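You operate a simulated robot arm through the tools that you are given. There is no shell and no other tool. Be economical: measure what you need, move in short steps, check, and stop when the job is done.

Carry out the task below with a simulated two-armed robot. There is one attempt and no reset: what you move stays moved.

## Task
Wipe both marks off the trolley top with the blue pad.
Fine: the pads are in the drawer; put it back and shut the drawer. What is to be rubbed or washed off counts as gone when no trace of it is left.

Only the result counts: the job must be done as asked and must still hold three seconds after the hand-in. Knocking over, shifting, dropping, spilling or breaking anything else fails it.

## Robot
Two 7-joint arms with fingered hands on one trunk, on a base that drives. Base frame: it is fixed to the floor where the robot stands at the start and does not move with it; the origin is under the middle of the robot, x ahead of it, y to its left, z up. Readings come in mm, degrees, newtons and seconds.
The left shoulder is at the start at [20, 123, 1462], the right one opposite. Places, roughly: dirt patch [400, -300, 900]; inside of the trolley drawer [500, -100, 700]; plaster dust [400, -100, 900]; trolley drawer [500, -100, 700]. Payload 2.4 kg a hand.
The TCP of each hand is the grasp point between the finger pads, 17 mm short of the fingertips. In the tool frame z runs along the fingers and y along their closing line. The gripper opens to 88 mm. The gripper's body begins 47 mm behind the TCP. The gripper is a hand of 3 fingers: y runs from the thumb to the fingers, the wrist lies at [0, 0, -165] in the tool frame, and closing takes about 1.5 s.
Orientation is told as [roll, pitch, yaw] about the base's x, y, z axes, in that order, counted from this pose: with the fingers straight down and closing along the base's y, the tool's x points along the base's -x, its y along +y and its z along -z.

## Interface
- The arms move only by the tool step_arm. It takes "left_plan", "right_plan" or both (then of equal length, played together; a hand with none holds still); each is text: rows parted by semicolons, each of 6 numbers parted by spaces: the shift along the tool's x, y, z in mm, then the turn, a rotation vector about the tool's x, y, z in degrees. In form: x y z ax ay az; .... A call has 1 to 8 rows; each row shifts and turns the commanded pose from where the row before left it, along the tool's axes as they then stand. "left_fingers" and "right_fingers" are, for a hand that has rows, the finger opening in mm, from 0 to 88, set as the call begins (left out, the last holds). Each row takes 0.2 s and may step no farther than 50 mm and 8.6 degrees from the row before; otherwise, or with a gripper value out of range, the whole call is refused. Where a pose cannot be reached the arm comes as near as it can. A force on the tool above 40 N (or 10 N above the force at the start of the call, whichever is more), or a blocked arm, ends the call early, and 0.2 s more pass. The fingers move at their own pace (about 45 mm/s each) and stop on an object; they squeeze with about 27 N. The grip force told is the motor's: it shows also when the fingers shut on nothing. Time passes only in rows, and 0.2 s behind the last, so rows that do not move let the fingers close. It gives the time, the measured TCP pose, the force on the tool (base axes), the opening and the grip force at its end, in the units of the frame above (readings bear some noise), with the torque about the TCP (base axes, N m) and any sound that the robot's microphone picked up.
- Cameras (640 x 400 px; columns grow to the right, rows downward): "scene" is now at [38, 4.2, 1904.2]; the picture's right is [0.10, -0.99, -0.00], its down [-0.93, -0.10, -0.36] and it looks along [0.36, 0.04, -0.93] (base axes); focal length 284 px, centre (320, 200). "left" rides on the left gripper at [-52, 4, -66] in its tool frame; the picture's right is [-0.08, -1.00, 0.00], its down [0.78, -0.07, -0.62] and it looks along [0.62, -0.05, 0.78] (tool axes); focal length 243 px, centre (320, 200). "right" rides on the right gripper at [52, 4, -66] in its tool frame; the picture's right is [-0.09, 1.00, 0.00], its down [-0.78, -0.07, -0.62] and it looks along [-0.62, -0.05, 0.78] (tool axes); focal length 243 px, centre (320, 200). There is no depth. A picture from a camera that has moved, and an enlarged one, comes with that camera's place and axes in the base frame and with its lens. The place of the scene camera against the robot may be out by one fixed shift of up to 18 mm in any direction.
- camera(camera): a new picture of that camera. It takes no simulated time.
- lift_body(by): slides the trunk up (or, below 0, down) by that many mm; the arms and the scene camera ride with it, the base frame stays. It gives what a move gives, with no picture.
- base_move(legs): drives the robot by 1 to 6 legs, each [ahead, left, turn to the left] in mm, mm and degrees, along the robot's own axes; the way and the turn of a leg run together, so that a leg with both is an arc; at most 1500 mm and 180 degrees a leg. The arms and the cameras ride along, it lands a little off, and it stops where it bumps. It gives what a move gives.
- preshape(shape, hand): the hand has 3 fingers and takes this shape, open, in about a second: jaw (thumb against the fingers, like two jaws); tri (thumb and two fingers); tip (a fingertip pinch); poke (one finger out to press); point (the index stretched); flat (the hand flat); cup (the hand cupped); fist (a fist). The gripper value then closes the fingers along that shape, each until it touches; the sizes above hold for jaw. It gives what a move gives, with no picture.
- aim_head(pan, tilt): turns the head with the scene camera to pan (to the left, within 120 degrees either way) and tilt (down, from -29 to 69), counted from straight ahead of the robot. It gives what a move gives.
- zoom(camera, box): a new picture of the part [left, top, right, bottom] of that camera's present view, enlarged. It takes no simulated time.
- close_job(): hands the job in; it is judged then, once.

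Go step by step. Nothing tells you exact positions but the pictures and the camera data: compare them with the known pose of the tool, close in by small moves and look again before you grip or let go. The budget is 120 turns and 100 pictures, counting those below and the enlarged ones. Unless the task says otherwise, let go and move clear before handing in, and close with one line.

The tools are called after "Emit:" by a JSON object that holds its "name" and its "arguments". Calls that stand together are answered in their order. step_arm: Moves the arms, as the interface text tells. Its arguments: {"type":"object","properties":{"left_plan":{"type":"string"},"left_fingers":{"type":"number"},"right_plan":{"type":"string"},"right_fingers":{"type":"number"}},"required":[]} The other tools are called the same way: lift_body (by) slides the trunk up or down; preshape (shape, hand) gives the hand a shape; base_move (legs) drives the base; aim_head (pan, tilt) turns the head that bears the scene camera; camera (camera) takes a picture; zoom (camera, box) takes an enlarged picture of a part of a camera's view; close_job () hands the job in.

At the start:

```text
t: 0.0
left_ee_pos: [325.6, -8.5, 1087.6]
left_ee_rot: [0.0, -0.1, 0.0]
left_ft_force: [0.1, 0.9, 0.2]
left_wrist_torque: [-0.03, -0.01, 0.0]
left_opening: 88.2
left_finger_force: 0.0
left_shape: jaw
right_ee_pos: [221.6, -237.8, 1075.7]
right_ee_rot: [0.0, 0.0, 0.0]
right_ft_force: [-1.4, 0.0, 0.2]
right_wrist_torque: [-0.02, 0.01, -0.03]
right_opening: 87.9
right_finger_force: 0.1
right_shape: jaw
trunk travel left (down, up): [-675.0, 155.0]
robot x, y, heading: [-0.9, 0.2, 0.1]
head pan, tilt: [6.0, 68.8]
```

scene: 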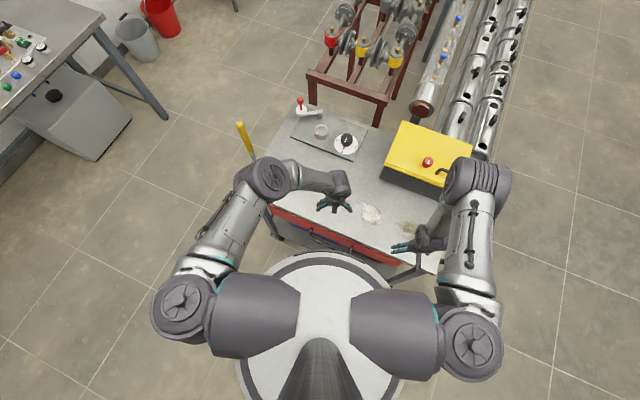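
right: 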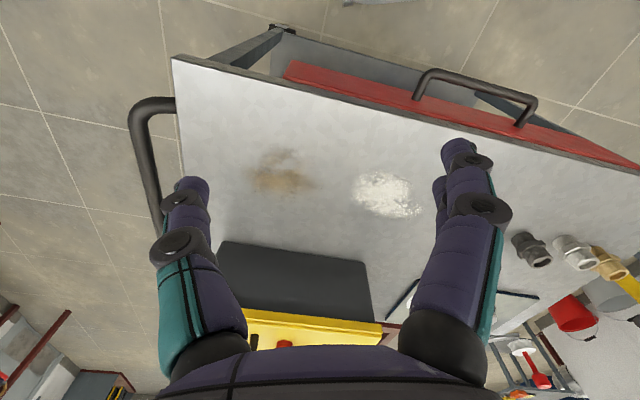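
left: 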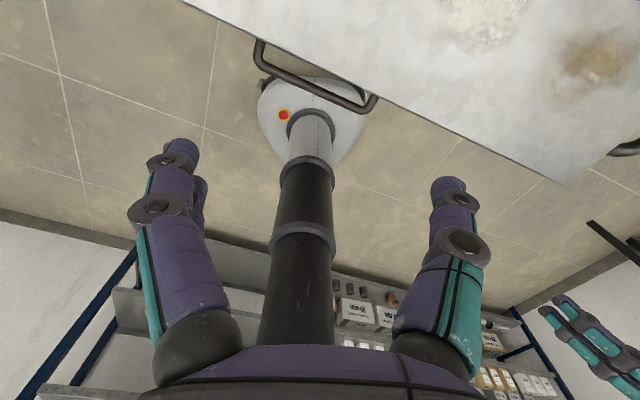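

I see the trolley just ahead, turned about 17°, with the red drawer on the near side and the dust and dirt patches near its front edge. I'll look closer at it first.

Emit:
{"name": "zoom", "arguments": {"camera": "scene", "box": [230, 80, 490, 300]}}

Emit:
{"name": "zoom", "arguments": {"camera": "right", "box": [120, 0, 640, 330]}}

```text
1.82 times, centred on (360, 190) of scene
camera zoom: at [38.0, 4.2, 1904.2], right [0.1, -0.99, 0.0], down [-0.93, -0.1, -0.36], along [0.36, 0.04, -0.93], focal length 516 px, centre (247, 218)
```

zoom: 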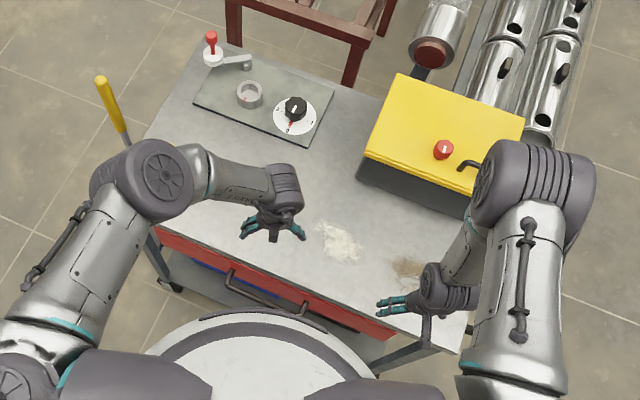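

```text
1.21 times, centred on (380, 165) of right
camera zoom: at [169.8, -233.8, 1141.4], right [0.09, 1.0, 0.0], down [0.78, -0.07, 0.62], along [0.62, -0.05, -0.78], focal length 294 px, centre (247, 242)
```

zoom: 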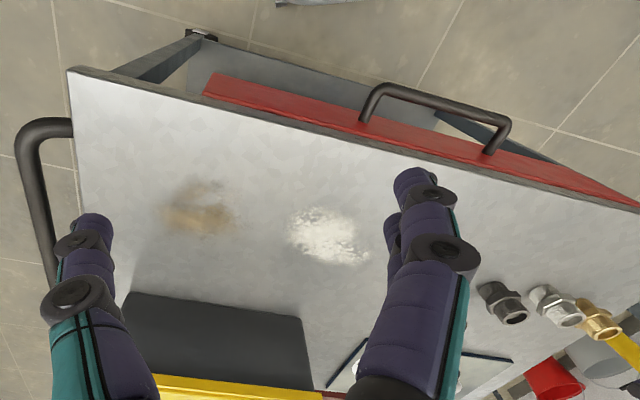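

The robot stands very close to the trolley, so I'll back off and turn square to the drawer, then look at its front.

Emit:
{"name": "base_move", "arguments": {"legs": [[-350, 0, 0], [0, 0, -16.5]]}}

Emit:
{"name": "aim_head", "arguments": {"pan": 0, "tilt": 55}}

Emit:
{"name": "camera", "arguments": {"camera": "scene"}}

```text
t: 3.2
left_ee_pos: [-40.0, -98.8, 1086.8]
left_ee_rot: [-0.1, 0.0, -16.4]
left_ft_force: [0.6, 0.7, -0.3]
left_wrist_torque: [-0.01, -0.01, 0.03]
left_opening: 87.8
left_finger_force: 0.1
left_shape: jaw
right_ee_pos: [-205.0, -291.4, 1075.4]
right_ee_rot: [-0.1, 0.1, -16.4]
right_ft_force: [-0.2, 0.8, 0.0]
right_wrist_torque: [-0.02, 0.0, 0.02]
right_opening: 87.8
right_finger_force: 0.1
right_shape: jaw
trunk travel left (down, up): [-675.0, 155.0]
robot x, y, heading: [-350.3, -1.4, -16.6]
head pan, tilt: [6.0, 68.8]
```

```text
t: 4.0
left_ee_pos: [-39.7, -99.0, 1087.6]
left_ee_rot: [0.0, -0.1, -16.4]
left_ft_force: [0.1, -0.2, -0.6]
left_wrist_torque: [-0.03, 0.03, 0.02]
left_opening: 88.1
left_finger_force: 0.1
left_shape: jaw
right_ee_pos: [-206.2, -292.0, 1075.9]
right_ee_rot: [0.0, 0.0, -16.5]
right_ft_force: [0.0, -0.5, -0.8]
right_wrist_torque: [-0.03, 0.0, -0.02]
right_opening: 87.7
right_finger_force: 0.1
right_shape: jaw
trunk travel left (down, up): [-675.0, 155.0]
robot x, y, heading: [-353.0, 0.6, -16.4]
head pan, tilt: [0.0, 55.0]
```

```text
94 pictures are left
camera scene: at [-298.9, -16.4, 1919.6], right [-0.28, -0.96, 0.0], down [-0.79, 0.23, -0.57], along [0.55, -0.16, -0.82], focal length 284 px, centre (320, 200)
```

scene: 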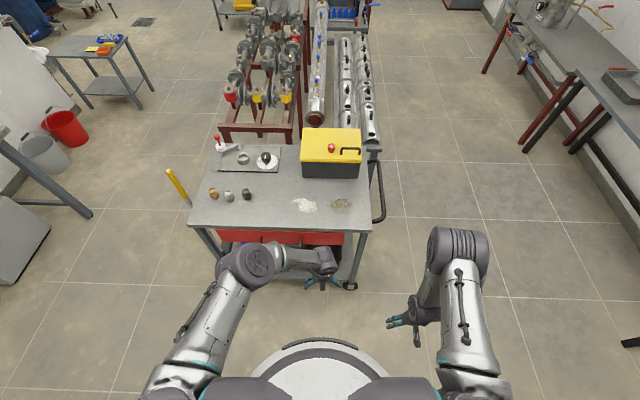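

The trolley is about 20° to the right and its front is roughly 620 mm ahead of the robot. I'll square up a bit more, lower the trunk, and look at the drawer front.

Emit:
{"name": "base_move", "arguments": {"legs": [[0, 150, -3.6]]}}

Emit:
{"name": "lift_body", "arguments": {"by": -400}}

Emit:
{"name": "aim_head", "arguments": {"pan": 0, "tilt": 45}}

Emit:
{"name": "camera", "arguments": {"camera": "scene"}}

Emit:
{"name": "camera", "arguments": {"camera": "right"}}

```text
t: 5.4
left_ee_pos: [0.5, 25.2, 1087.5]
left_ee_rot: [0.0, -0.1, -20.0]
left_ft_force: [0.1, -0.4, 0.1]
left_wrist_torque: [-0.02, -0.03, 0.0]
left_opening: 88.0
left_finger_force: 0.0
left_shape: jaw
right_ee_pos: [-176.2, -155.9, 1075.5]
right_ee_rot: [0.1, 0.0, -19.9]
right_ft_force: [-0.3, -0.2, -0.5]
right_wrist_torque: [0.01, -0.01, 0.01]
right_opening: 87.7
right_finger_force: 0.1
right_shape: jaw
trunk travel left (down, up): [-675.0, 155.0]
robot x, y, heading: [-299.1, 142.2, -20.1]
head pan, tilt: [0.0, 55.0]
```

```text
t: 9.2
left_ee_pos: [-0.6, 25.5, 688.6]
left_ee_rot: [0.0, -0.1, -20.1]
left_ft_force: [0.5, -0.6, 1.0]
left_wrist_torque: [0.02, 0.0, -0.01]
left_opening: 87.8
left_finger_force: 0.1
left_shape: jaw
right_ee_pos: [-177.1, -156.1, 675.5]
right_ee_rot: [0.0, 0.0, -20.1]
right_ft_force: [0.8, -0.2, -0.5]
right_wrist_torque: [0.01, -0.01, -0.02]
right_opening: 87.7
right_finger_force: 0.0
right_shape: jaw
trunk travel left (down, up): [-275.0, 555.0]
robot x, y, heading: [-302.1, 139.8, -19.8]
head pan, tilt: [0.0, 55.0]
```

```text
t: 9.9
left_ee_pos: [0.3, 24.0, 686.9]
left_ee_rot: [0.1, 0.0, -20.0]
left_ft_force: [-0.2, 0.3, -0.7]
left_wrist_torque: [0.01, 0.0, -0.01]
left_opening: 87.8
left_finger_force: 0.1
left_shape: jaw
right_ee_pos: [-177.1, -157.0, 674.8]
right_ee_rot: [0.0, 0.0, -20.0]
right_ft_force: [0.0, 0.7, 0.6]
right_wrist_torque: [0.01, -0.02, -0.01]
right_opening: 87.8
right_finger_force: 0.1
right_shape: jaw
trunk travel left (down, up): [-275.0, 555.0]
robot x, y, heading: [-304.4, 143.6, -20.1]
head pan, tilt: [0.0, 45.0]
```

```text
93 pictures are left
camera scene: at [-244.1, 120.8, 1533.0], right [-0.34, -0.94, 0.0], down [-0.66, 0.24, -0.71], along [0.66, -0.24, -0.71], focal length 284 px, centre (320, 200)
```

scene: 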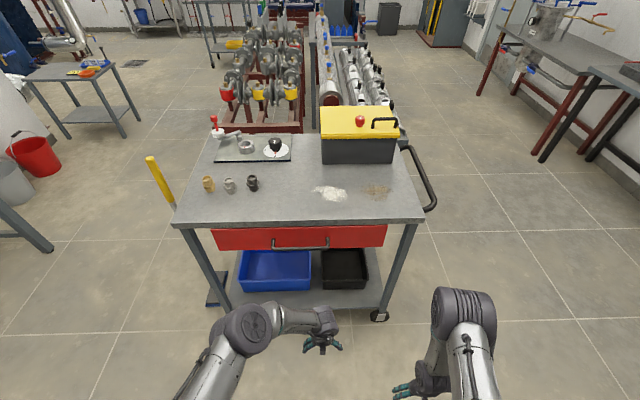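

```text
92 pictures are left
camera right: at [-224.7, -134.1, 741.4], right [0.42, 0.91, 0.0], down [0.71, -0.33, 0.62], along [0.56, -0.26, -0.78], focal length 243 px, centre (320, 200)
```

right: 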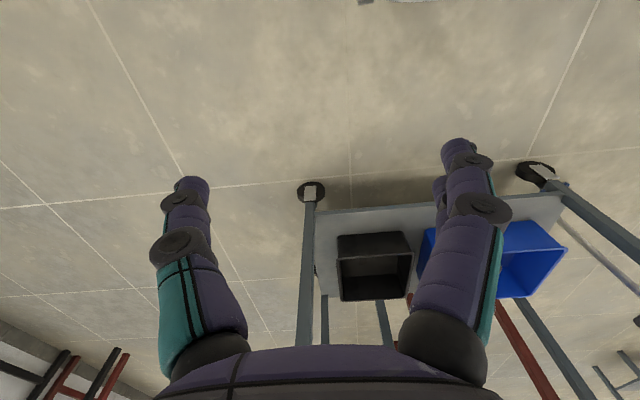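

The drawer is closed, with a bar handle on its front. I'll zoom in to locate the handle.

Emit:
{"name": "zoom", "arguments": {"camera": "scene", "box": [200, 200, 400, 280]}}

```text
3.20 times, centred on (300, 240) of scene
camera zoom: at [-244.1, 120.8, 1533.0], right [-0.34, -0.94, 0.0], down [-0.66, 0.24, -0.71], along [0.66, -0.24, -0.71], focal length 909 px, centre (384, 72)
```

zoom: 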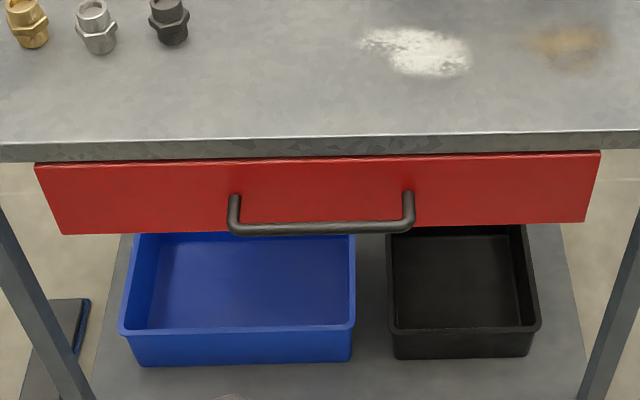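

The handle bar is about at z 820, 570 mm ahead and 60 mm left of the robot's axis. I'll turn the left hand to point forward with a vertical closing line.

Emit:
{"name": "step_arm", "arguments": {"left_plan": "-30 33 0 4.95 -4.95 -4.95; -30 33 0 4.95 -4.95 -4.95; 0 0 0 4.95 -4.95 -4.95; 0 0 0 4.95 -4.95 -4.95; 0 0 0 4.95 -4.95 -4.95; 0 0 0 4.95 -4.95 -4.95; 0 0 0 4.95 -4.95 -4.95"}}

Emit:
{"name": "step_arm", "arguments": {"left_plan": "0 0 0 4.95 -4.95 -4.95; 0 0 0 4.95 -4.95 -4.95; 0 0 0 4.95 -4.95 -4.95; 0 0 0 4.95 -4.95 -4.95; 0 0 0 4.95 -4.95 -4.95; 0 0 0 4.95 -4.95 -4.95; 0 0 0 4.95 -4.95 -4.95"}}

Emit:
{"name": "camera", "arguments": {"camera": "scene"}}

Emit:
{"name": "camera", "arguments": {"camera": "left"}}

```text
t: 11.5
left_ee_pos: [78.4, 69.8, 687.5]
left_ee_rot: [-45.1, -19.6, 25.2]
left_ft_force: [-0.2, -0.1, -0.1]
left_wrist_torque: [0.01, -0.02, 0.01]
left_opening: 87.7
left_finger_force: 0.0
left_shape: jaw
right_ee_pos: [-177.3, -157.8, 675.7]
right_ee_rot: [0.0, 0.0, -20.0]
right_ft_force: [-0.1, -0.7, 0.0]
right_wrist_torque: [0.02, -0.02, 0.01]
right_opening: 88.0
right_finger_force: 0.0
right_shape: jaw
trunk travel left (down, up): [-275.0, 555.0]
robot x, y, heading: [-300.0, 141.8, -19.9]
head pan, tilt: [0.0, 45.0]
```

```text
t: 13.1
left_ee_pos: [76.0, 69.6, 687.4]
left_ee_rot: [-90.2, 0.1, 70.1]
left_ft_force: [-0.5, 0.4, 0.2]
left_wrist_torque: [-0.01, 0.0, 0.0]
left_opening: 88.2
left_finger_force: 0.0
left_shape: jaw
right_ee_pos: [-177.7, -157.0, 674.9]
right_ee_rot: [0.0, 0.0, -20.2]
right_ft_force: [0.3, 0.0, -0.1]
right_wrist_torque: [0.03, 0.0, -0.01]
right_opening: 88.0
right_finger_force: 0.0
right_shape: jaw
trunk travel left (down, up): [-275.0, 555.0]
robot x, y, heading: [-302.1, 141.8, -19.7]
head pan, tilt: [0.0, 45.0]
```

```text
90 pictures are left
camera scene: at [-244.2, 120.7, 1533.1], right [-0.34, -0.94, 0.0], down [-0.66, 0.24, -0.71], along [0.66, -0.24, -0.71], focal length 284 px, centre (320, 200)
```

scene: 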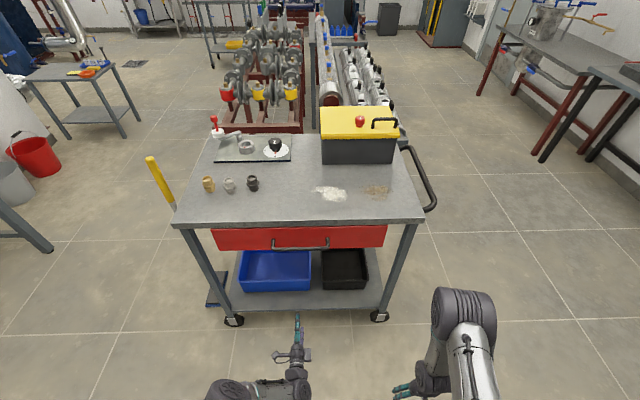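

```text
89 pictures are left
camera left: at [33.3, 141.8, 684.3], right [0.03, 0.08, 1.0], down [-0.85, -0.52, 0.07], along [0.53, -0.85, 0.06], focal length 243 px, centre (320, 200)
```

left: 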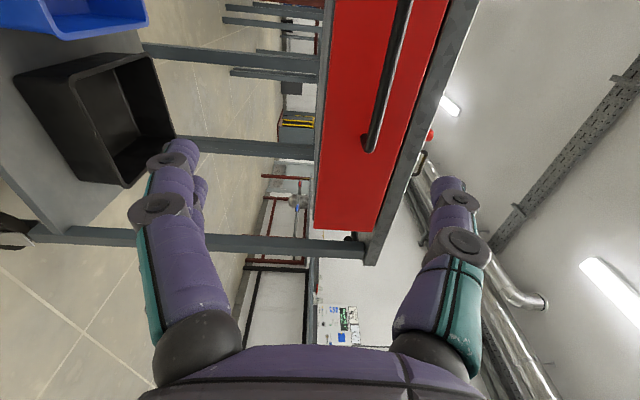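

Triangulating from both cameras puts the tabletop at about z 850 and the handle bar at z 760, 612 mm ahead. I'll raise the trunk a bit and drive closer.

Emit:
{"name": "lift_body", "arguments": {"by": 73}}

Emit:
{"name": "base_move", "arguments": {"legs": [[150, 0, 1.8]]}}

Emit:
{"name": "camera", "arguments": {"camera": "left"}}

Emit:
{"name": "camera", "arguments": {"camera": "scene"}}

```text
t: 14.2
left_ee_pos: [77.5, 70.2, 760.8]
left_ee_rot: [-90.1, 0.1, 70.0]
left_ft_force: [1.0, -0.5, -0.1]
left_wrist_torque: [0.03, 0.01, 0.01]
left_opening: 87.9
left_finger_force: 0.1
left_shape: jaw
right_ee_pos: [-177.4, -156.7, 747.3]
right_ee_rot: [0.0, 0.0, -20.0]
right_ft_force: [0.1, -0.7, 0.0]
right_wrist_torque: [0.0, 0.0, 0.01]
right_opening: 88.0
right_finger_force: 0.2
right_shape: jaw
trunk travel left (down, up): [-348.0, 482.0]
robot x, y, heading: [-304.5, 142.7, -20.1]
head pan, tilt: [0.0, 45.0]
```

```text
t: 15.6
left_ee_pos: [221.5, 33.6, 760.6]
left_ee_rot: [-90.0, -0.1, 71.9]
left_ft_force: [-1.1, -0.8, 0.1]
left_wrist_torque: [-0.02, -0.02, -0.02]
left_opening: 87.8
left_finger_force: 0.1
left_shape: jaw
right_ee_pos: [-25.9, -201.6, 746.8]
right_ee_rot: [0.0, 0.1, -18.2]
right_ft_force: [-0.2, 0.2, -0.6]
right_wrist_torque: [0.0, 0.0, -0.02]
right_opening: 88.0
right_finger_force: 0.1
right_shape: jaw
trunk travel left (down, up): [-348.0, 482.0]
robot x, y, heading: [-157.9, 94.6, -18.1]
head pan, tilt: [0.0, 45.0]
```

```text
88 pictures are left
camera left: at [176.0, 103.2, 757.1], right [0.03, 0.08, 1.0], down [-0.83, -0.55, 0.07], along [0.55, -0.83, 0.05], focal length 243 px, centre (320, 200)
```

left: 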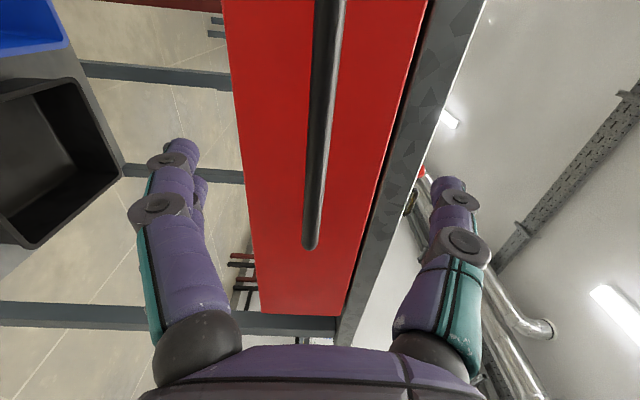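

```text
87 pictures are left
camera scene: at [-100.2, 73.1, 1606.0], right [-0.31, -0.95, 0.0], down [-0.67, 0.22, -0.71], along [0.67, -0.22, -0.71], focal length 284 px, centre (320, 200)
```

scene: 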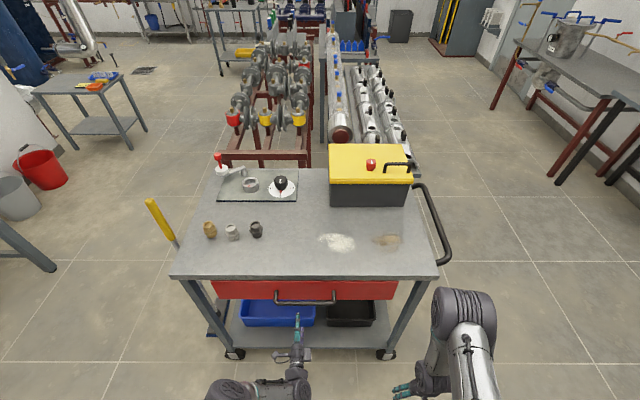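

The hand lines up with the bar at the right height; it needs about 77 mm forward. I'll advance and check.

Emit:
{"name": "step_arm", "arguments": {"left_plan": "0 0 25 0 0 0; 0 0 25 0 0 0; 0 0 26 0 0 0"}}

Emit:
{"name": "camera", "arguments": {"camera": "left"}}

Emit:
{"name": "zoom", "arguments": {"camera": "scene", "box": [240, 250, 360, 350]}}

```text
t: 16.4
left_ee_pos: [282.6, 16.5, 774.5]
left_ee_rot: [-90.0, 0.0, 71.8]
left_ft_force: [0.3, 0.2, 0.2]
left_wrist_torque: [-0.02, 0.03, -0.01]
left_opening: 88.1
left_finger_force: 0.1
left_shape: jaw
left hand out of reach, approached as far as the arm can: row 2, 3
right_ee_pos: [-25.2, -201.9, 747.9]
right_ee_rot: [0.1, 0.1, -18.2]
right_ft_force: [-0.1, -0.5, -0.7]
right_wrist_torque: [0.0, -0.01, 0.01]
right_opening: 87.9
right_finger_force: 0.0
right_shape: jaw
trunk travel left (down, up): [-348.0, 482.0]
robot x, y, heading: [-159.3, 92.1, -17.9]
head pan, tilt: [0.0, 45.0]
```

```text
86 pictures are left
camera left: at [237.2, 86.7, 770.4], right [0.03, 0.08, 1.0], down [-0.83, -0.55, 0.07], along [0.55, -0.83, 0.05], focal length 243 px, centre (320, 200)
```

left: 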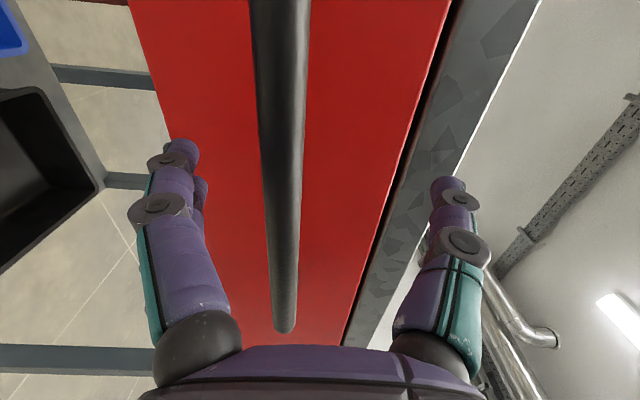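

```text
4.00 times, centred on (300, 300) of scene
camera zoom: at [-101.6, 73.3, 1606.1], right [-0.31, -0.95, 0.0], down [-0.67, 0.22, -0.71], along [0.67, -0.22, -0.71], focal length 1136 px, centre (400, -200)
```

zoom: 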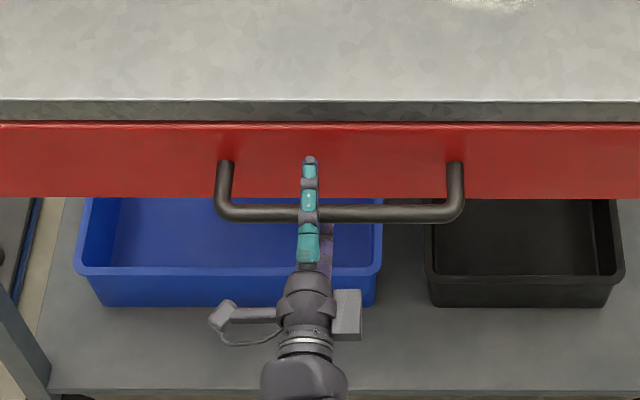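

The arm hit its reach limit about 13 mm short and slightly high. I'll use the trunk and base for the remainder.

Emit:
{"name": "lift_body", "arguments": {"by": -11}}

Emit:
{"name": "base_move", "arguments": {"legs": [[16, 0, 0]]}}

Emit:
{"name": "camera", "arguments": {"camera": "left"}}

Emit:
{"name": "zoom", "arguments": {"camera": "scene", "box": [240, 250, 360, 350]}}

```text
t: 17.0
left_ee_pos: [283.0, 16.2, 761.9]
left_ee_rot: [-90.1, 0.0, 71.9]
left_ft_force: [-0.3, 0.6, -0.4]
left_wrist_torque: [-0.03, 0.02, 0.01]
left_opening: 87.7
left_finger_force: 0.3
left_shape: jaw
right_ee_pos: [-25.4, -201.9, 736.6]
right_ee_rot: [-0.1, 0.0, -18.3]
right_ft_force: [0.3, 0.5, -0.2]
right_wrist_torque: [-0.01, 0.01, 0.0]
right_opening: 87.9
right_finger_force: 0.0
right_shape: jaw
trunk travel left (down, up): [-337.0, 493.0]
robot x, y, heading: [-159.1, 94.1, -18.1]
head pan, tilt: [0.0, 45.0]
```

```text
t: 17.8
left_ee_pos: [299.0, 11.8, 762.7]
left_ee_rot: [-90.0, 0.0, 71.9]
left_ft_force: [0.7, 0.2, 0.0]
left_wrist_torque: [-0.01, -0.01, -0.01]
left_opening: 87.7
left_finger_force: 0.0
left_shape: jaw
right_ee_pos: [-11.1, -206.3, 735.4]
right_ee_rot: [0.0, 0.2, -18.3]
right_ft_force: [-0.1, 0.7, -0.3]
right_wrist_torque: [-0.01, 0.02, -0.02]
right_opening: 88.0
right_finger_force: 0.0
right_shape: jaw
trunk travel left (down, up): [-337.0, 493.0]
robot x, y, heading: [-147.0, 88.5, -18.1]
head pan, tilt: [0.0, 45.0]
```

```text
84 pictures are left
camera left: at [253.1, 81.8, 758.9], right [0.03, 0.08, 1.0], down [-0.83, -0.55, 0.07], along [0.55, -0.83, 0.05], focal length 243 px, centre (320, 200)
```

left: 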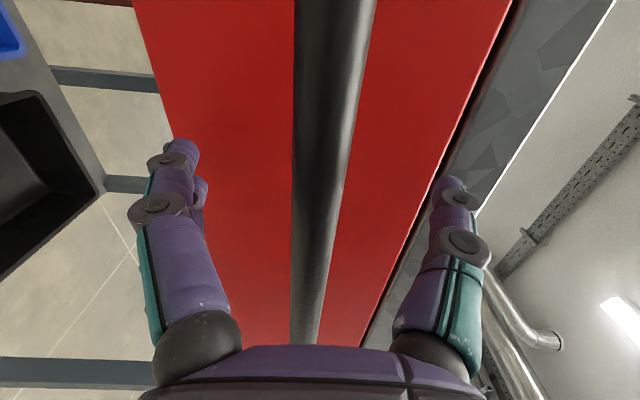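

```text
4.00 times, centred on (300, 300) of scene
camera zoom: at [-84.8, 68.0, 1595.0], right [-0.31, -0.95, 0.0], down [-0.67, 0.22, -0.71], along [0.67, -0.22, -0.71], focal length 1136 px, centre (400, -200)
```

zoom: 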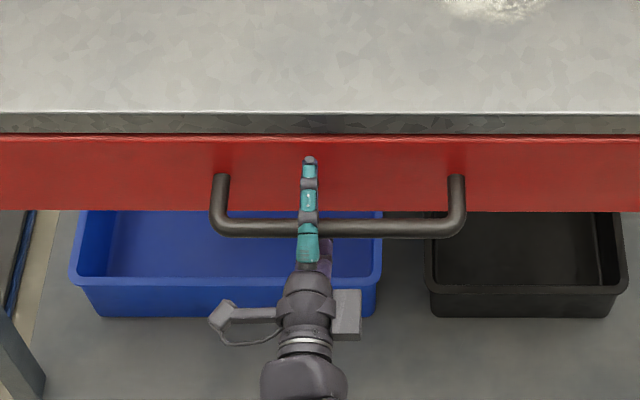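

The bar lies between the fingers. Closing the left hand on it.

Emit:
{"name": "step_arm", "arguments": {"left_plan": "0 0 0 0 0 0; 0 0 0 0 0 0; 0 0 0 0 0 0; 0 0 0 0 0 0; 0 0 0 0 0 0; 0 0 0 0 0 0; 0 0 0 0 0 0; 0 0 0 0 0 0", "left_fingers": 0}}

Emit:
{"name": "camera", "arguments": {"camera": "left"}}

```text
t: 19.6
left_ee_pos: [299.7, 11.7, 762.2]
left_ee_rot: [-90.1, 0.0, 71.8]
left_ft_force: [5.0, -2.1, -2.8]
left_wrist_torque: [0.0, -0.05, -0.03]
left_opening: 0.0
left_finger_force: 27.2
left_shape: jaw
right_ee_pos: [-10.5, -207.5, 736.9]
right_ee_rot: [0.0, 0.1, -18.3]
right_ft_force: [0.1, 1.2, 0.3]
right_wrist_torque: [0.0, 0.01, -0.05]
right_opening: 87.9
right_finger_force: 0.1
right_shape: jaw
trunk travel left (down, up): [-337.0, 493.0]
robot x, y, heading: [-147.8, 91.4, -18.2]
head pan, tilt: [0.0, 45.0]
```

```text
82 pictures are left
camera left: at [253.1, 81.9, 759.0], right [0.03, 0.08, 1.0], down [-0.83, -0.55, 0.07], along [0.55, -0.83, 0.05], focal length 243 px, centre (320, 200)
```

left: 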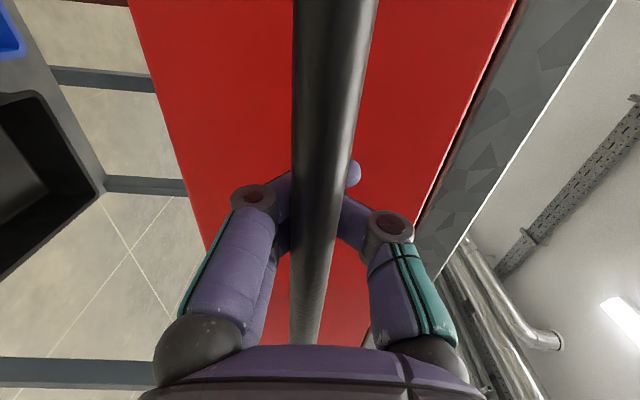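

The fingers have closed around behind the bar, forming a hook. I'll pull the drawer by driving back along the drawer axis.

Emit:
{"name": "base_move", "arguments": {"legs": [[-100, 0, 0]]}}

Emit:
{"name": "camera", "arguments": {"camera": "scene"}}

```text
t: 20.7
left_ee_pos: [201.4, 42.4, 762.6]
left_ee_rot: [-90.1, 0.0, 71.8]
left_ft_force: [0.5, -0.3, -0.2]
left_wrist_torque: [-0.01, -0.03, 0.01]
left_opening: 0.3
left_finger_force: 27.0
left_shape: jaw
right_ee_pos: [-107.6, -174.5, 736.7]
right_ee_rot: [0.0, 0.0, -18.3]
right_ft_force: [0.1, -0.7, -0.3]
right_wrist_torque: [0.06, -0.02, -0.03]
right_opening: 87.6
right_finger_force: 0.0
right_shape: jaw
trunk travel left (down, up): [-337.0, 493.0]
robot x, y, heading: [-241.4, 121.8, -18.4]
head pan, tilt: [0.0, 45.0]
```

```text
81 pictures are left
camera scene: at [-183.3, 100.5, 1595.2], right [-0.31, -0.95, 0.0], down [-0.67, 0.22, -0.71], along [0.67, -0.22, -0.71], focal length 284 px, centre (320, 200)
```

scene: 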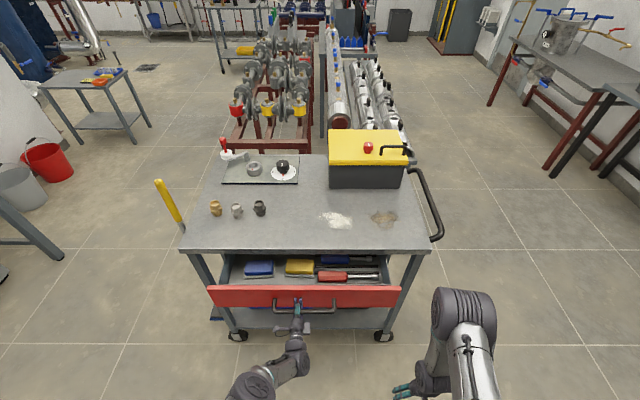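

The drawer opens and I can see the blue pad in it, front left, beside a yellow pad and tools. I'll pull it further out.

Emit:
{"name": "base_move", "arguments": {"legs": [[-110, 0, 0]]}}

Emit:
{"name": "camera", "arguments": {"camera": "scene"}}

Emit:
{"name": "zoom", "arguments": {"camera": "scene", "box": [190, 220, 430, 370]}}

```text
t: 21.9
left_ee_pos: [96.8, 78.8, 762.2]
left_ee_rot: [-90.2, 0.1, 71.9]
left_ft_force: [0.6, -0.4, -1.1]
left_wrist_torque: [-0.01, -0.05, -0.05]
left_opening: 0.1
left_finger_force: 26.9
left_shape: jaw
right_ee_pos: [-211.3, -140.9, 737.3]
right_ee_rot: [-0.1, 0.1, -18.4]
right_ft_force: [0.3, 0.5, -0.5]
right_wrist_torque: [0.01, -0.02, 0.01]
right_opening: 88.0
right_finger_force: 0.1
right_shape: jaw
trunk travel left (down, up): [-337.0, 493.0]
robot x, y, heading: [-348.6, 154.0, -18.2]
head pan, tilt: [0.0, 45.0]
```

```text
80 pictures are left
camera scene: at [-287.7, 134.8, 1595.2], right [-0.31, -0.95, 0.0], down [-0.67, 0.22, -0.71], along [0.67, -0.22, -0.71], focal length 284 px, centre (320, 200)
```

scene: 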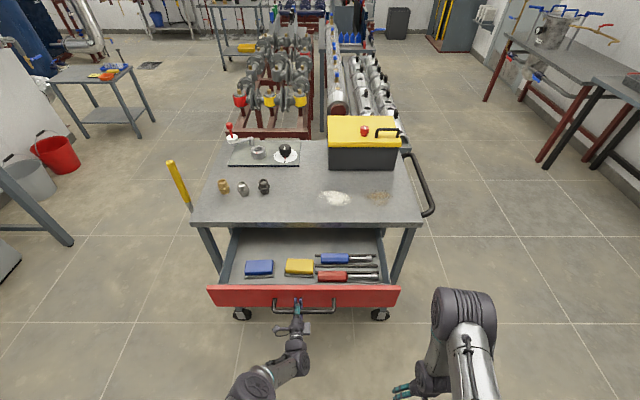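

```text
2.67 times, centred on (310, 295) of scene
camera zoom: at [-287.7, 134.8, 1595.2], right [-0.31, -0.95, 0.0], down [-0.67, 0.22, -0.71], along [0.67, -0.22, -0.71], focal length 758 px, centre (347, -53)
```

zoom: 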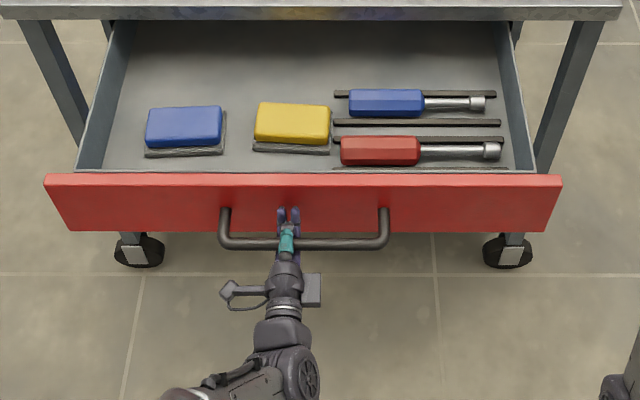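

The drawer is out about 205 mm. I'll release the handle, back straight off, and turn the left hand to point down, closing along the drawer's depth (the pad's short side).

Emit:
{"name": "step_arm", "arguments": {"left_plan": "0 0 0 0 0 0; 0 0 0 0 0 0; 0 0 0 0 0 0; 0 0 0 0 0 0; 0 0 0 0 0 0; 0 0 0 0 0 0; 0 0 0 0 0 0; 0 0 0 0 0 0", "left_fingers": 88}}

Emit:
{"name": "base_move", "arguments": {"legs": [[-130, 0, 0]]}}

Emit:
{"name": "lift_body", "arguments": {"by": 150}}

Emit:
{"name": "step_arm", "arguments": {"left_plan": "0 0 -20 -8.2 0 0; 0 0 -20 -8.2 0 0; 0 0 0 -8.2 0 0; 0 0 0 -8.2 0 0; 0 0 0 -8.2 0 0; 0 0 0 -8.2 0 0"}}

Emit:
{"name": "step_arm", "arguments": {"left_plan": "0 0 0 -8.2 0 0; 0 0 0 -8.2 0 0; 0 0 0 -8.2 0 0; 0 0 0 -8.2 0 0; 0 0 0 -8 0 0"}}

Emit:
{"name": "camera", "arguments": {"camera": "scene"}}

```text
t: 23.7
left_ee_pos: [97.5, 78.1, 763.0]
left_ee_rot: [-90.2, -0.1, 71.8]
left_ft_force: [-0.1, -0.9, -0.9]
left_wrist_torque: [0.0, 0.01, 0.0]
left_opening: 87.7
left_finger_force: 0.2
left_shape: jaw
right_ee_pos: [-211.6, -141.6, 737.2]
right_ee_rot: [0.0, 0.0, -18.3]
right_ft_force: [-0.3, 0.5, 0.0]
right_wrist_torque: [0.02, -0.01, -0.03]
right_opening: 87.7
right_finger_force: 0.2
right_shape: jaw
trunk travel left (down, up): [-337.0, 493.0]
robot x, y, heading: [-344.2, 156.2, -18.5]
head pan, tilt: [0.0, 45.0]
```

```text
t: 25.0
left_ee_pos: [-26.3, 118.0, 762.1]
left_ee_rot: [-90.1, 0.0, 71.8]
left_ft_force: [0.3, 0.6, 0.1]
left_wrist_torque: [0.0, -0.01, 0.01]
left_opening: 88.1
left_finger_force: 0.1
left_shape: jaw
right_ee_pos: [-334.0, -100.0, 737.0]
right_ee_rot: [0.0, 0.0, -18.3]
right_ft_force: [0.4, 0.1, 0.8]
right_wrist_torque: [-0.02, -0.01, -0.01]
right_opening: 87.9
right_finger_force: 0.1
right_shape: jaw
trunk travel left (down, up): [-337.0, 493.0]
robot x, y, heading: [-471.4, 197.2, -18.2]
head pan, tilt: [0.0, 45.0]
```

```text
t: 26.7
left_ee_pos: [-26.1, 117.9, 912.5]
left_ee_rot: [-90.2, 0.1, 71.9]
left_ft_force: [0.1, 0.2, -0.4]
left_wrist_torque: [0.05, 0.01, 0.06]
left_opening: 87.8
left_finger_force: 0.0
left_shape: jaw
right_ee_pos: [-334.8, -100.0, 887.1]
right_ee_rot: [-0.1, 0.0, -18.3]
right_ft_force: [-0.4, 0.3, 0.1]
right_wrist_torque: [0.01, 0.01, -0.03]
right_opening: 87.9
right_finger_force: 0.1
right_shape: jaw
trunk travel left (down, up): [-487.0, 343.0]
robot x, y, heading: [-470.7, 195.5, -18.2]
head pan, tilt: [0.0, 45.0]
```

```text
t: 28.1
left_ee_pos: [-64.8, 128.7, 915.3]
left_ee_rot: [-40.9, 0.0, 71.8]
left_ft_force: [-0.3, 0.7, 0.2]
left_wrist_torque: [-0.02, -0.01, -0.01]
left_opening: 87.9
left_finger_force: 0.1
left_shape: jaw
right_ee_pos: [-335.1, -99.7, 887.1]
right_ee_rot: [0.0, 0.0, -18.3]
right_ft_force: [0.0, 0.3, -1.3]
right_wrist_torque: [0.0, 0.02, 0.0]
right_opening: 88.0
right_finger_force: 0.0
right_shape: jaw
trunk travel left (down, up): [-487.0, 343.0]
robot x, y, heading: [-472.0, 198.0, -18.1]
head pan, tilt: [0.0, 45.0]
```

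```text
t: 29.3
left_ee_pos: [-63.7, 129.2, 916.3]
left_ee_rot: [0.0, 0.1, 71.8]
left_ft_force: [-0.1, -0.9, 0.1]
left_wrist_torque: [-0.02, 0.0, 0.02]
left_opening: 88.2
left_finger_force: 0.1
left_shape: jaw
right_ee_pos: [-335.1, -99.6, 886.9]
right_ee_rot: [0.0, 0.0, -18.3]
right_ft_force: [-1.2, -0.8, -0.2]
right_wrist_torque: [-0.01, -0.04, -0.01]
right_opening: 87.9
right_finger_force: 0.2
right_shape: jaw
trunk travel left (down, up): [-487.0, 343.0]
robot x, y, heading: [-471.6, 194.3, -18.4]
head pan, tilt: [0.0, 45.0]
```

```text
78 pictures are left
camera scene: at [-410.1, 174.6, 1745.1], right [-0.31, -0.95, 0.0], down [-0.67, 0.22, -0.71], along [0.67, -0.22, -0.71], focal length 284 px, centre (320, 200)
```

scene: 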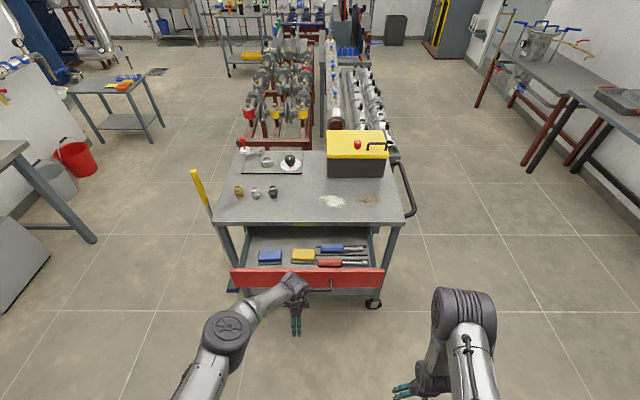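

The hand now points down at z 916. I'll drive toward the blue pad and look with the hand camera.

Emit:
{"name": "base_move", "arguments": {"legs": [[0, 147, 0], [260, 0, 0]]}}

Emit:
{"name": "camera", "arguments": {"camera": "left"}}

Emit:
{"name": "camera", "arguments": {"camera": "scene"}}

```text
t: 32.1
left_ee_pos: [227.5, 187.1, 915.0]
left_ee_rot: [-0.2, 0.0, 71.5]
left_ft_force: [-0.5, -0.3, 0.2]
left_wrist_torque: [0.0, -0.03, -0.01]
left_opening: 88.1
left_finger_force: 0.0
left_shape: jaw
right_ee_pos: [-44.3, -43.0, 887.6]
right_ee_rot: [0.0, 0.1, -18.6]
right_ft_force: [0.3, -0.1, 0.0]
right_wrist_torque: [-0.02, 0.02, -0.02]
right_opening: 87.7
right_finger_force: 0.0
right_shape: jaw
trunk travel left (down, up): [-487.0, 343.0]
robot x, y, heading: [-180.4, 253.1, -18.5]
head pan, tilt: [0.0, 45.0]
```

```text
77 pictures are left
camera left: at [240.7, 237.5, 982.6], right [0.97, -0.23, 0.0], down [-0.18, -0.76, 0.62], along [-0.14, -0.6, -0.78], focal length 243 px, centre (320, 200)
```

left: 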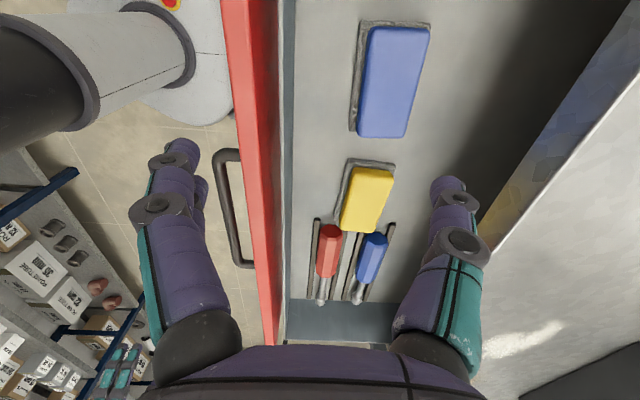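

```text
76 pictures are left
camera scene: at [-117.9, 231.9, 1745.0], right [-0.32, -0.95, 0.0], down [-0.67, 0.22, -0.71], along [0.67, -0.22, -0.71], focal length 284 px, centre (320, 200)
```

scene: 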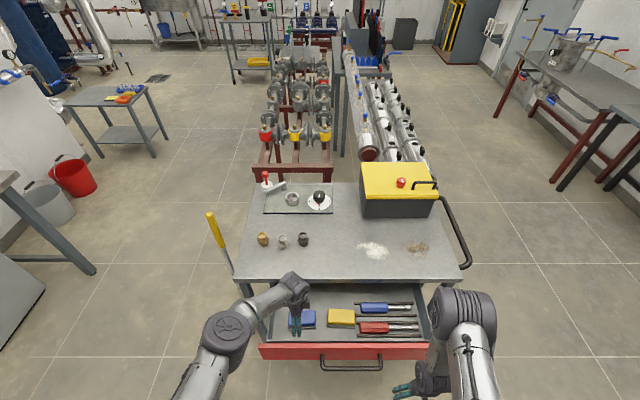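

The pad sits in a shallow rimmed holder near (299, 170). I'll move the hand over it with the base, then lower.

Emit:
{"name": "base_move", "arguments": {"legs": [[71, 6, 0]]}}

Emit:
{"name": "lift_body", "arguments": {"by": -90}}

Emit:
{"name": "camera", "arguments": {"camera": "left"}}

Emit:
{"name": "zoom", "arguments": {"camera": "scene", "box": [230, 280, 430, 400]}}

```text
t: 33.1
left_ee_pos: [297.8, 170.3, 914.3]
left_ee_rot: [0.0, 0.1, 71.7]
left_ft_force: [0.5, -0.1, -0.2]
left_wrist_torque: [0.03, 0.04, -0.02]
left_opening: 88.0
left_finger_force: 0.1
left_shape: jaw
right_ee_pos: [24.6, -60.4, 886.5]
right_ee_rot: [0.0, 0.1, -18.3]
right_ft_force: [-0.8, 0.0, -0.2]
right_wrist_torque: [-0.02, 0.03, -0.02]
right_opening: 87.9
right_finger_force: 0.1
right_shape: jaw
trunk travel left (down, up): [-487.0, 343.0]
robot x, y, heading: [-111.2, 238.6, -18.4]
head pan, tilt: [0.0, 45.0]
```

```text
t: 34.4
left_ee_pos: [296.5, 170.2, 825.6]
left_ee_rot: [-0.1, -0.1, 71.7]
left_ft_force: [0.5, -0.5, -0.5]
left_wrist_torque: [-0.01, 0.02, 0.0]
left_opening: 88.2
left_finger_force: 0.0
left_shape: jaw
right_ee_pos: [24.8, -59.4, 796.1]
right_ee_rot: [0.0, 0.0, -18.5]
right_ft_force: [-0.1, 1.3, -0.2]
right_wrist_torque: [-0.03, 0.0, -0.02]
right_opening: 87.8
right_finger_force: 0.0
right_shape: jaw
trunk travel left (down, up): [-397.0, 433.0]
robot x, y, heading: [-108.5, 236.5, -18.5]
head pan, tilt: [0.0, 45.0]
```

```text
75 pictures are left
camera left: at [309.6, 221.1, 893.1], right [0.97, -0.23, 0.0], down [-0.18, -0.76, 0.62], along [-0.14, -0.6, -0.78], focal length 243 px, centre (320, 200)
```

left: 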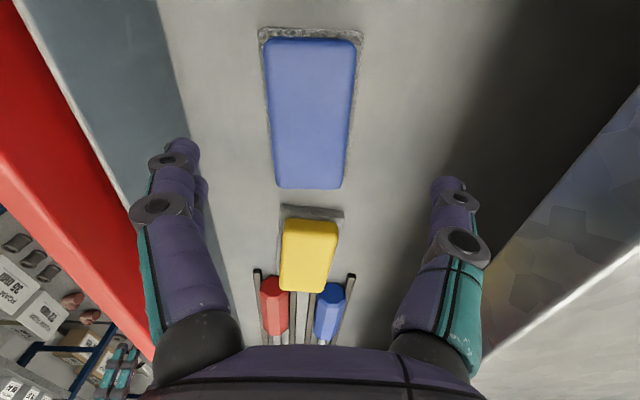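

```text
3.20 times, centred on (330, 340) of scene
camera zoom: at [-49.7, 215.6, 1655.1], right [-0.32, -0.95, 0.0], down [-0.67, 0.22, -0.71], along [0.67, -0.22, -0.71], focal length 909 px, centre (288, -248)
```

zoom: 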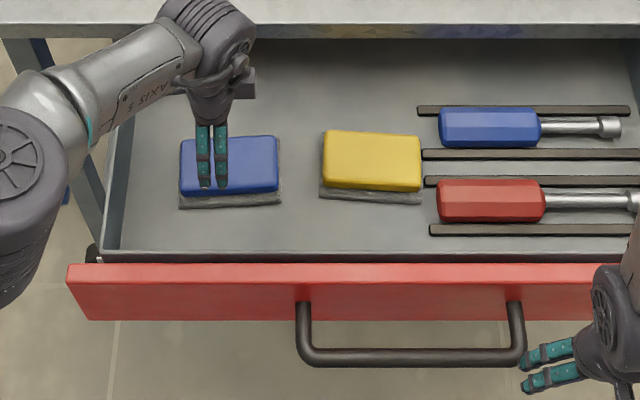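

The pad is centred under the hand to within a few mm, its top at about z 750. First I'll raise the right hand away from the handle, then lower over the pad.

Emit:
{"name": "step_arm", "arguments": {"right_plan": "0 0 -40 0 0 0; 0 0 -40 0 0 0; 0 0 -40 0 0 0", "left_plan": "-1 1 0 0 0 0; -1 1 0 0 0 0; 0 1 0 0 0 0"}}

Emit:
{"name": "lift_body", "arguments": {"by": -55}}

Emit:
{"name": "camera", "arguments": {"camera": "left"}}

Emit:
{"name": "zoom", "arguments": {"camera": "scene", "box": [230, 280, 430, 400]}}

```text
t: 35.2
left_ee_pos: [293.3, 172.8, 825.4]
left_ee_rot: [-0.1, 0.0, 71.7]
left_ft_force: [0.7, -0.3, 0.1]
left_wrist_torque: [0.03, -0.03, -0.01]
left_opening: 88.1
left_finger_force: 0.1
left_shape: jaw
right_ee_pos: [24.5, -59.6, 916.6]
right_ee_rot: [-0.1, -0.1, -18.4]
right_ft_force: [-0.1, -0.4, -0.5]
right_wrist_torque: [-0.03, 0.03, 0.03]
right_opening: 88.1
right_finger_force: 0.1
right_shape: jaw
trunk travel left (down, up): [-397.0, 433.0]
robot x, y, heading: [-109.9, 236.6, -18.4]
head pan, tilt: [0.0, 45.0]
```

```text
t: 36.2
left_ee_pos: [294.0, 172.9, 770.2]
left_ee_rot: [-0.1, 0.0, 71.7]
left_ft_force: [0.3, 1.1, -1.0]
left_wrist_torque: [0.01, -0.05, 0.01]
left_opening: 87.9
left_finger_force: 0.0
left_shape: jaw
right_ee_pos: [25.2, -60.3, 860.6]
right_ee_rot: [0.0, 0.0, -18.5]
right_ft_force: [0.5, 1.0, -0.2]
right_wrist_torque: [0.0, 0.01, 0.02]
right_opening: 88.1
right_finger_force: 0.1
right_shape: jaw
trunk travel left (down, up): [-342.0, 488.0]
robot x, y, heading: [-109.5, 239.5, -18.5]
head pan, tilt: [0.0, 45.0]
```

```text
73 pictures are left
camera left: at [307.3, 223.9, 837.9], right [0.97, -0.23, 0.0], down [-0.18, -0.76, 0.62], along [-0.14, -0.6, -0.78], focal length 243 px, centre (320, 200)
```

left: 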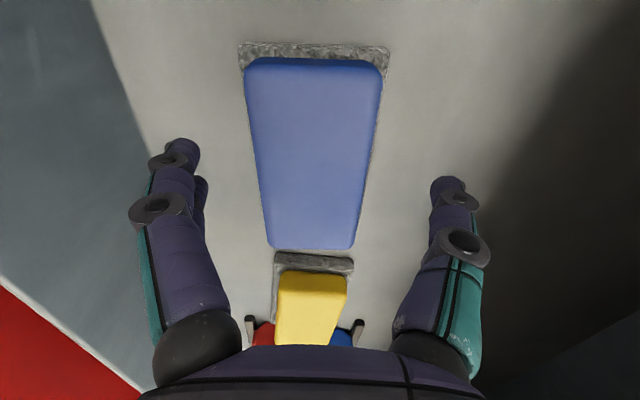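

```text
3.20 times, centred on (330, 340) of scene
camera zoom: at [-49.8, 215.7, 1600.1], right [-0.32, -0.95, 0.0], down [-0.67, 0.22, -0.71], along [0.67, -0.22, -0.71], focal length 909 px, centre (288, -248)
```

zoom: 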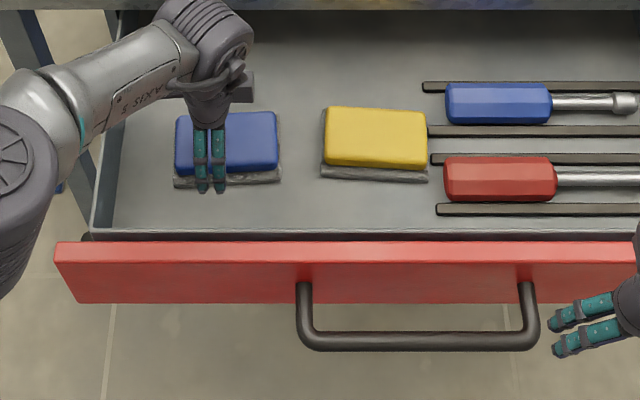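

Aligned; the pad is about 50 × 95 mm. I'll shift 7 mm toward its middle and step down beside it.

Emit:
{"name": "step_arm", "arguments": {"left_plan": "7 0 0 0 0 0; 0 0 8 0 0 0; 0 0 8 0 0 0; 0 0 8 0 0 0; 0 0 6 0 0 0"}}

Emit:
{"name": "camera", "arguments": {"camera": "left"}}

Emit:
{"name": "zoom", "arguments": {"camera": "scene", "box": [260, 300, 340, 360]}}

```text
t: 37.4
left_ee_pos: [292.7, 166.0, 740.9]
left_ee_rot: [-0.2, 0.0, 71.6]
left_ft_force: [-0.4, -0.3, 0.3]
left_wrist_torque: [0.0, -0.02, 0.01]
left_opening: 88.1
left_finger_force: 0.1
left_shape: jaw
right_ee_pos: [26.0, -60.5, 861.0]
right_ee_rot: [0.1, 0.0, -18.4]
right_ft_force: [0.4, -0.4, 0.2]
right_wrist_torque: [-0.01, 0.01, 0.0]
right_opening: 87.8
right_finger_force: 0.0
right_shape: jaw
trunk travel left (down, up): [-342.0, 488.0]
robot x, y, heading: [-109.5, 232.4, -18.4]
head pan, tilt: [0.0, 45.0]
```

```text
71 pictures are left
camera left: at [305.2, 217.1, 808.0], right [0.97, -0.23, 0.0], down [-0.18, -0.76, 0.62], along [-0.14, -0.6, -0.78], focal length 243 px, centre (320, 200)
```

left: 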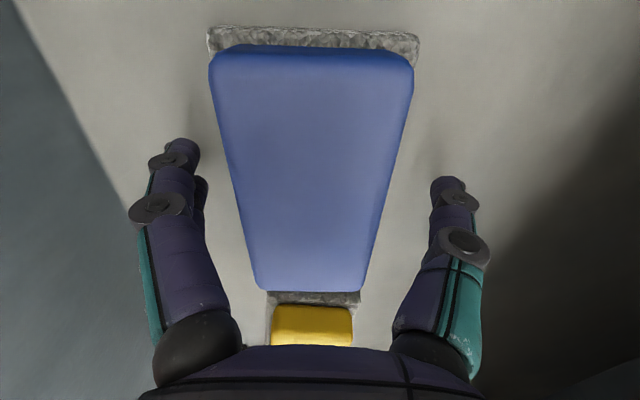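

```text
6.67 times, centred on (300, 330) of scene
camera zoom: at [-49.8, 215.5, 1600.1], right [-0.32, -0.95, 0.0], down [-0.67, 0.22, -0.71], along [0.67, -0.22, -0.71], focal length 1894 px, centre (453, -667)
```

zoom: 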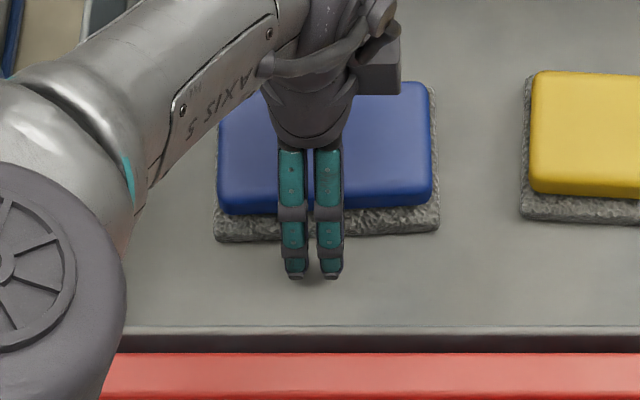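

The pad top is about z 740 and its bottom about 700. I'll go down 11 mm more and close.

Emit:
{"name": "step_arm", "arguments": {"left_plan": "0 0 6 0 0 0; 0 0 5 0 0 0"}}

Emit:
{"name": "step_arm", "arguments": {"left_plan": "0 0 0 0 0 0; 0 0 0 0 0 0; 0 0 0 0 0 0; 0 0 0 0 0 0; 0 0 0 0 0 0; 0 0 0 0 0 0; 0 0 0 0 0 0; 0 0 0 0 0 0", "left_fingers": 0}}

Emit:
{"name": "camera", "arguments": {"camera": "left"}}

Emit:
{"name": "zoom", "arguments": {"camera": "scene", "box": [260, 300, 340, 360]}}

```text
t: 38.0
left_ee_pos: [289.4, 168.1, 729.7]
left_ee_rot: [-0.2, 0.1, 71.7]
left_ft_force: [1.8, -0.4, 4.5]
left_wrist_torque: [0.07, 0.08, 0.02]
left_opening: 87.8
left_finger_force: 0.0
left_shape: jaw
left hand out of reach, approached as far as the arm can: row 2
right_ee_pos: [25.5, -60.2, 863.0]
right_ee_rot: [0.0, -0.1, -18.2]
right_ft_force: [0.0, -0.1, 0.0]
right_wrist_torque: [-0.01, -0.04, -0.01]
right_opening: 87.9
right_finger_force: 0.0
right_shape: jaw
trunk travel left (down, up): [-342.0, 488.0]
robot x, y, heading: [-108.7, 236.6, -18.5]
head pan, tilt: [0.0, 45.0]
```

```text
t: 39.8
left_ee_pos: [287.8, 169.8, 730.1]
left_ee_rot: [-0.3, 0.1, 71.6]
left_ft_force: [0.2, -0.7, 37.7]
left_wrist_torque: [0.12, 0.36, 0.03]
left_opening: 57.8
left_finger_force: 27.5
left_shape: jaw
right_ee_pos: [23.5, -60.8, 862.7]
right_ee_rot: [0.0, -0.1, -18.4]
right_ft_force: [0.0, 0.8, 0.1]
right_wrist_torque: [0.02, 0.0, 0.01]
right_opening: 87.6
right_finger_force: 0.0
right_shape: jaw
trunk travel left (down, up): [-342.0, 488.0]
robot x, y, heading: [-110.7, 236.8, -18.7]
head pan, tilt: [0.0, 45.0]
```

```text
69 pictures are left
camera left: at [300.3, 220.2, 798.2], right [0.97, -0.23, 0.0], down [-0.19, -0.76, 0.62], along [-0.14, -0.61, -0.78], focal length 243 px, centre (320, 200)
```

left: 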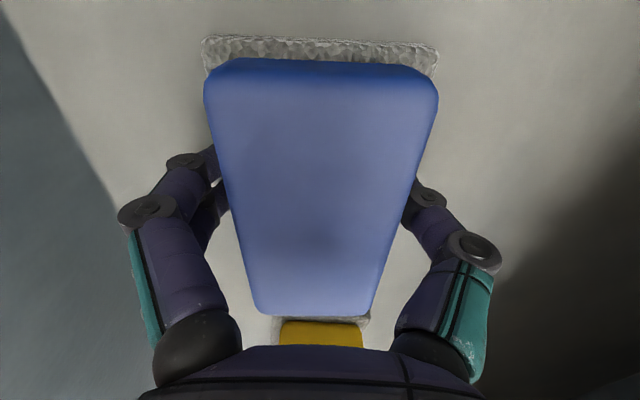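

```text
6.67 times, centred on (300, 330) of scene
camera zoom: at [-53.0, 216.1, 1600.3], right [-0.32, -0.95, 0.0], down [-0.67, 0.22, -0.71], along [0.67, -0.22, -0.71], focal length 1894 px, centre (453, -667)
```

zoom: 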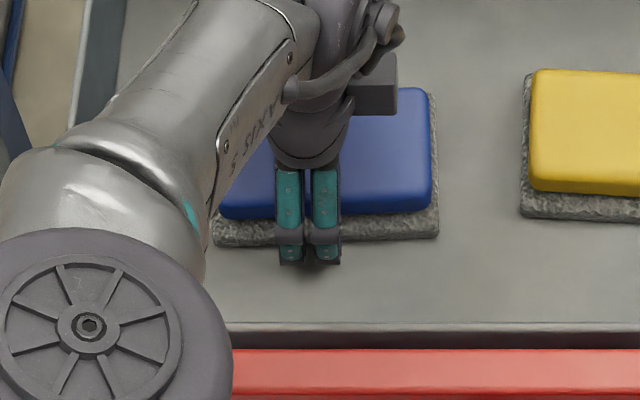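

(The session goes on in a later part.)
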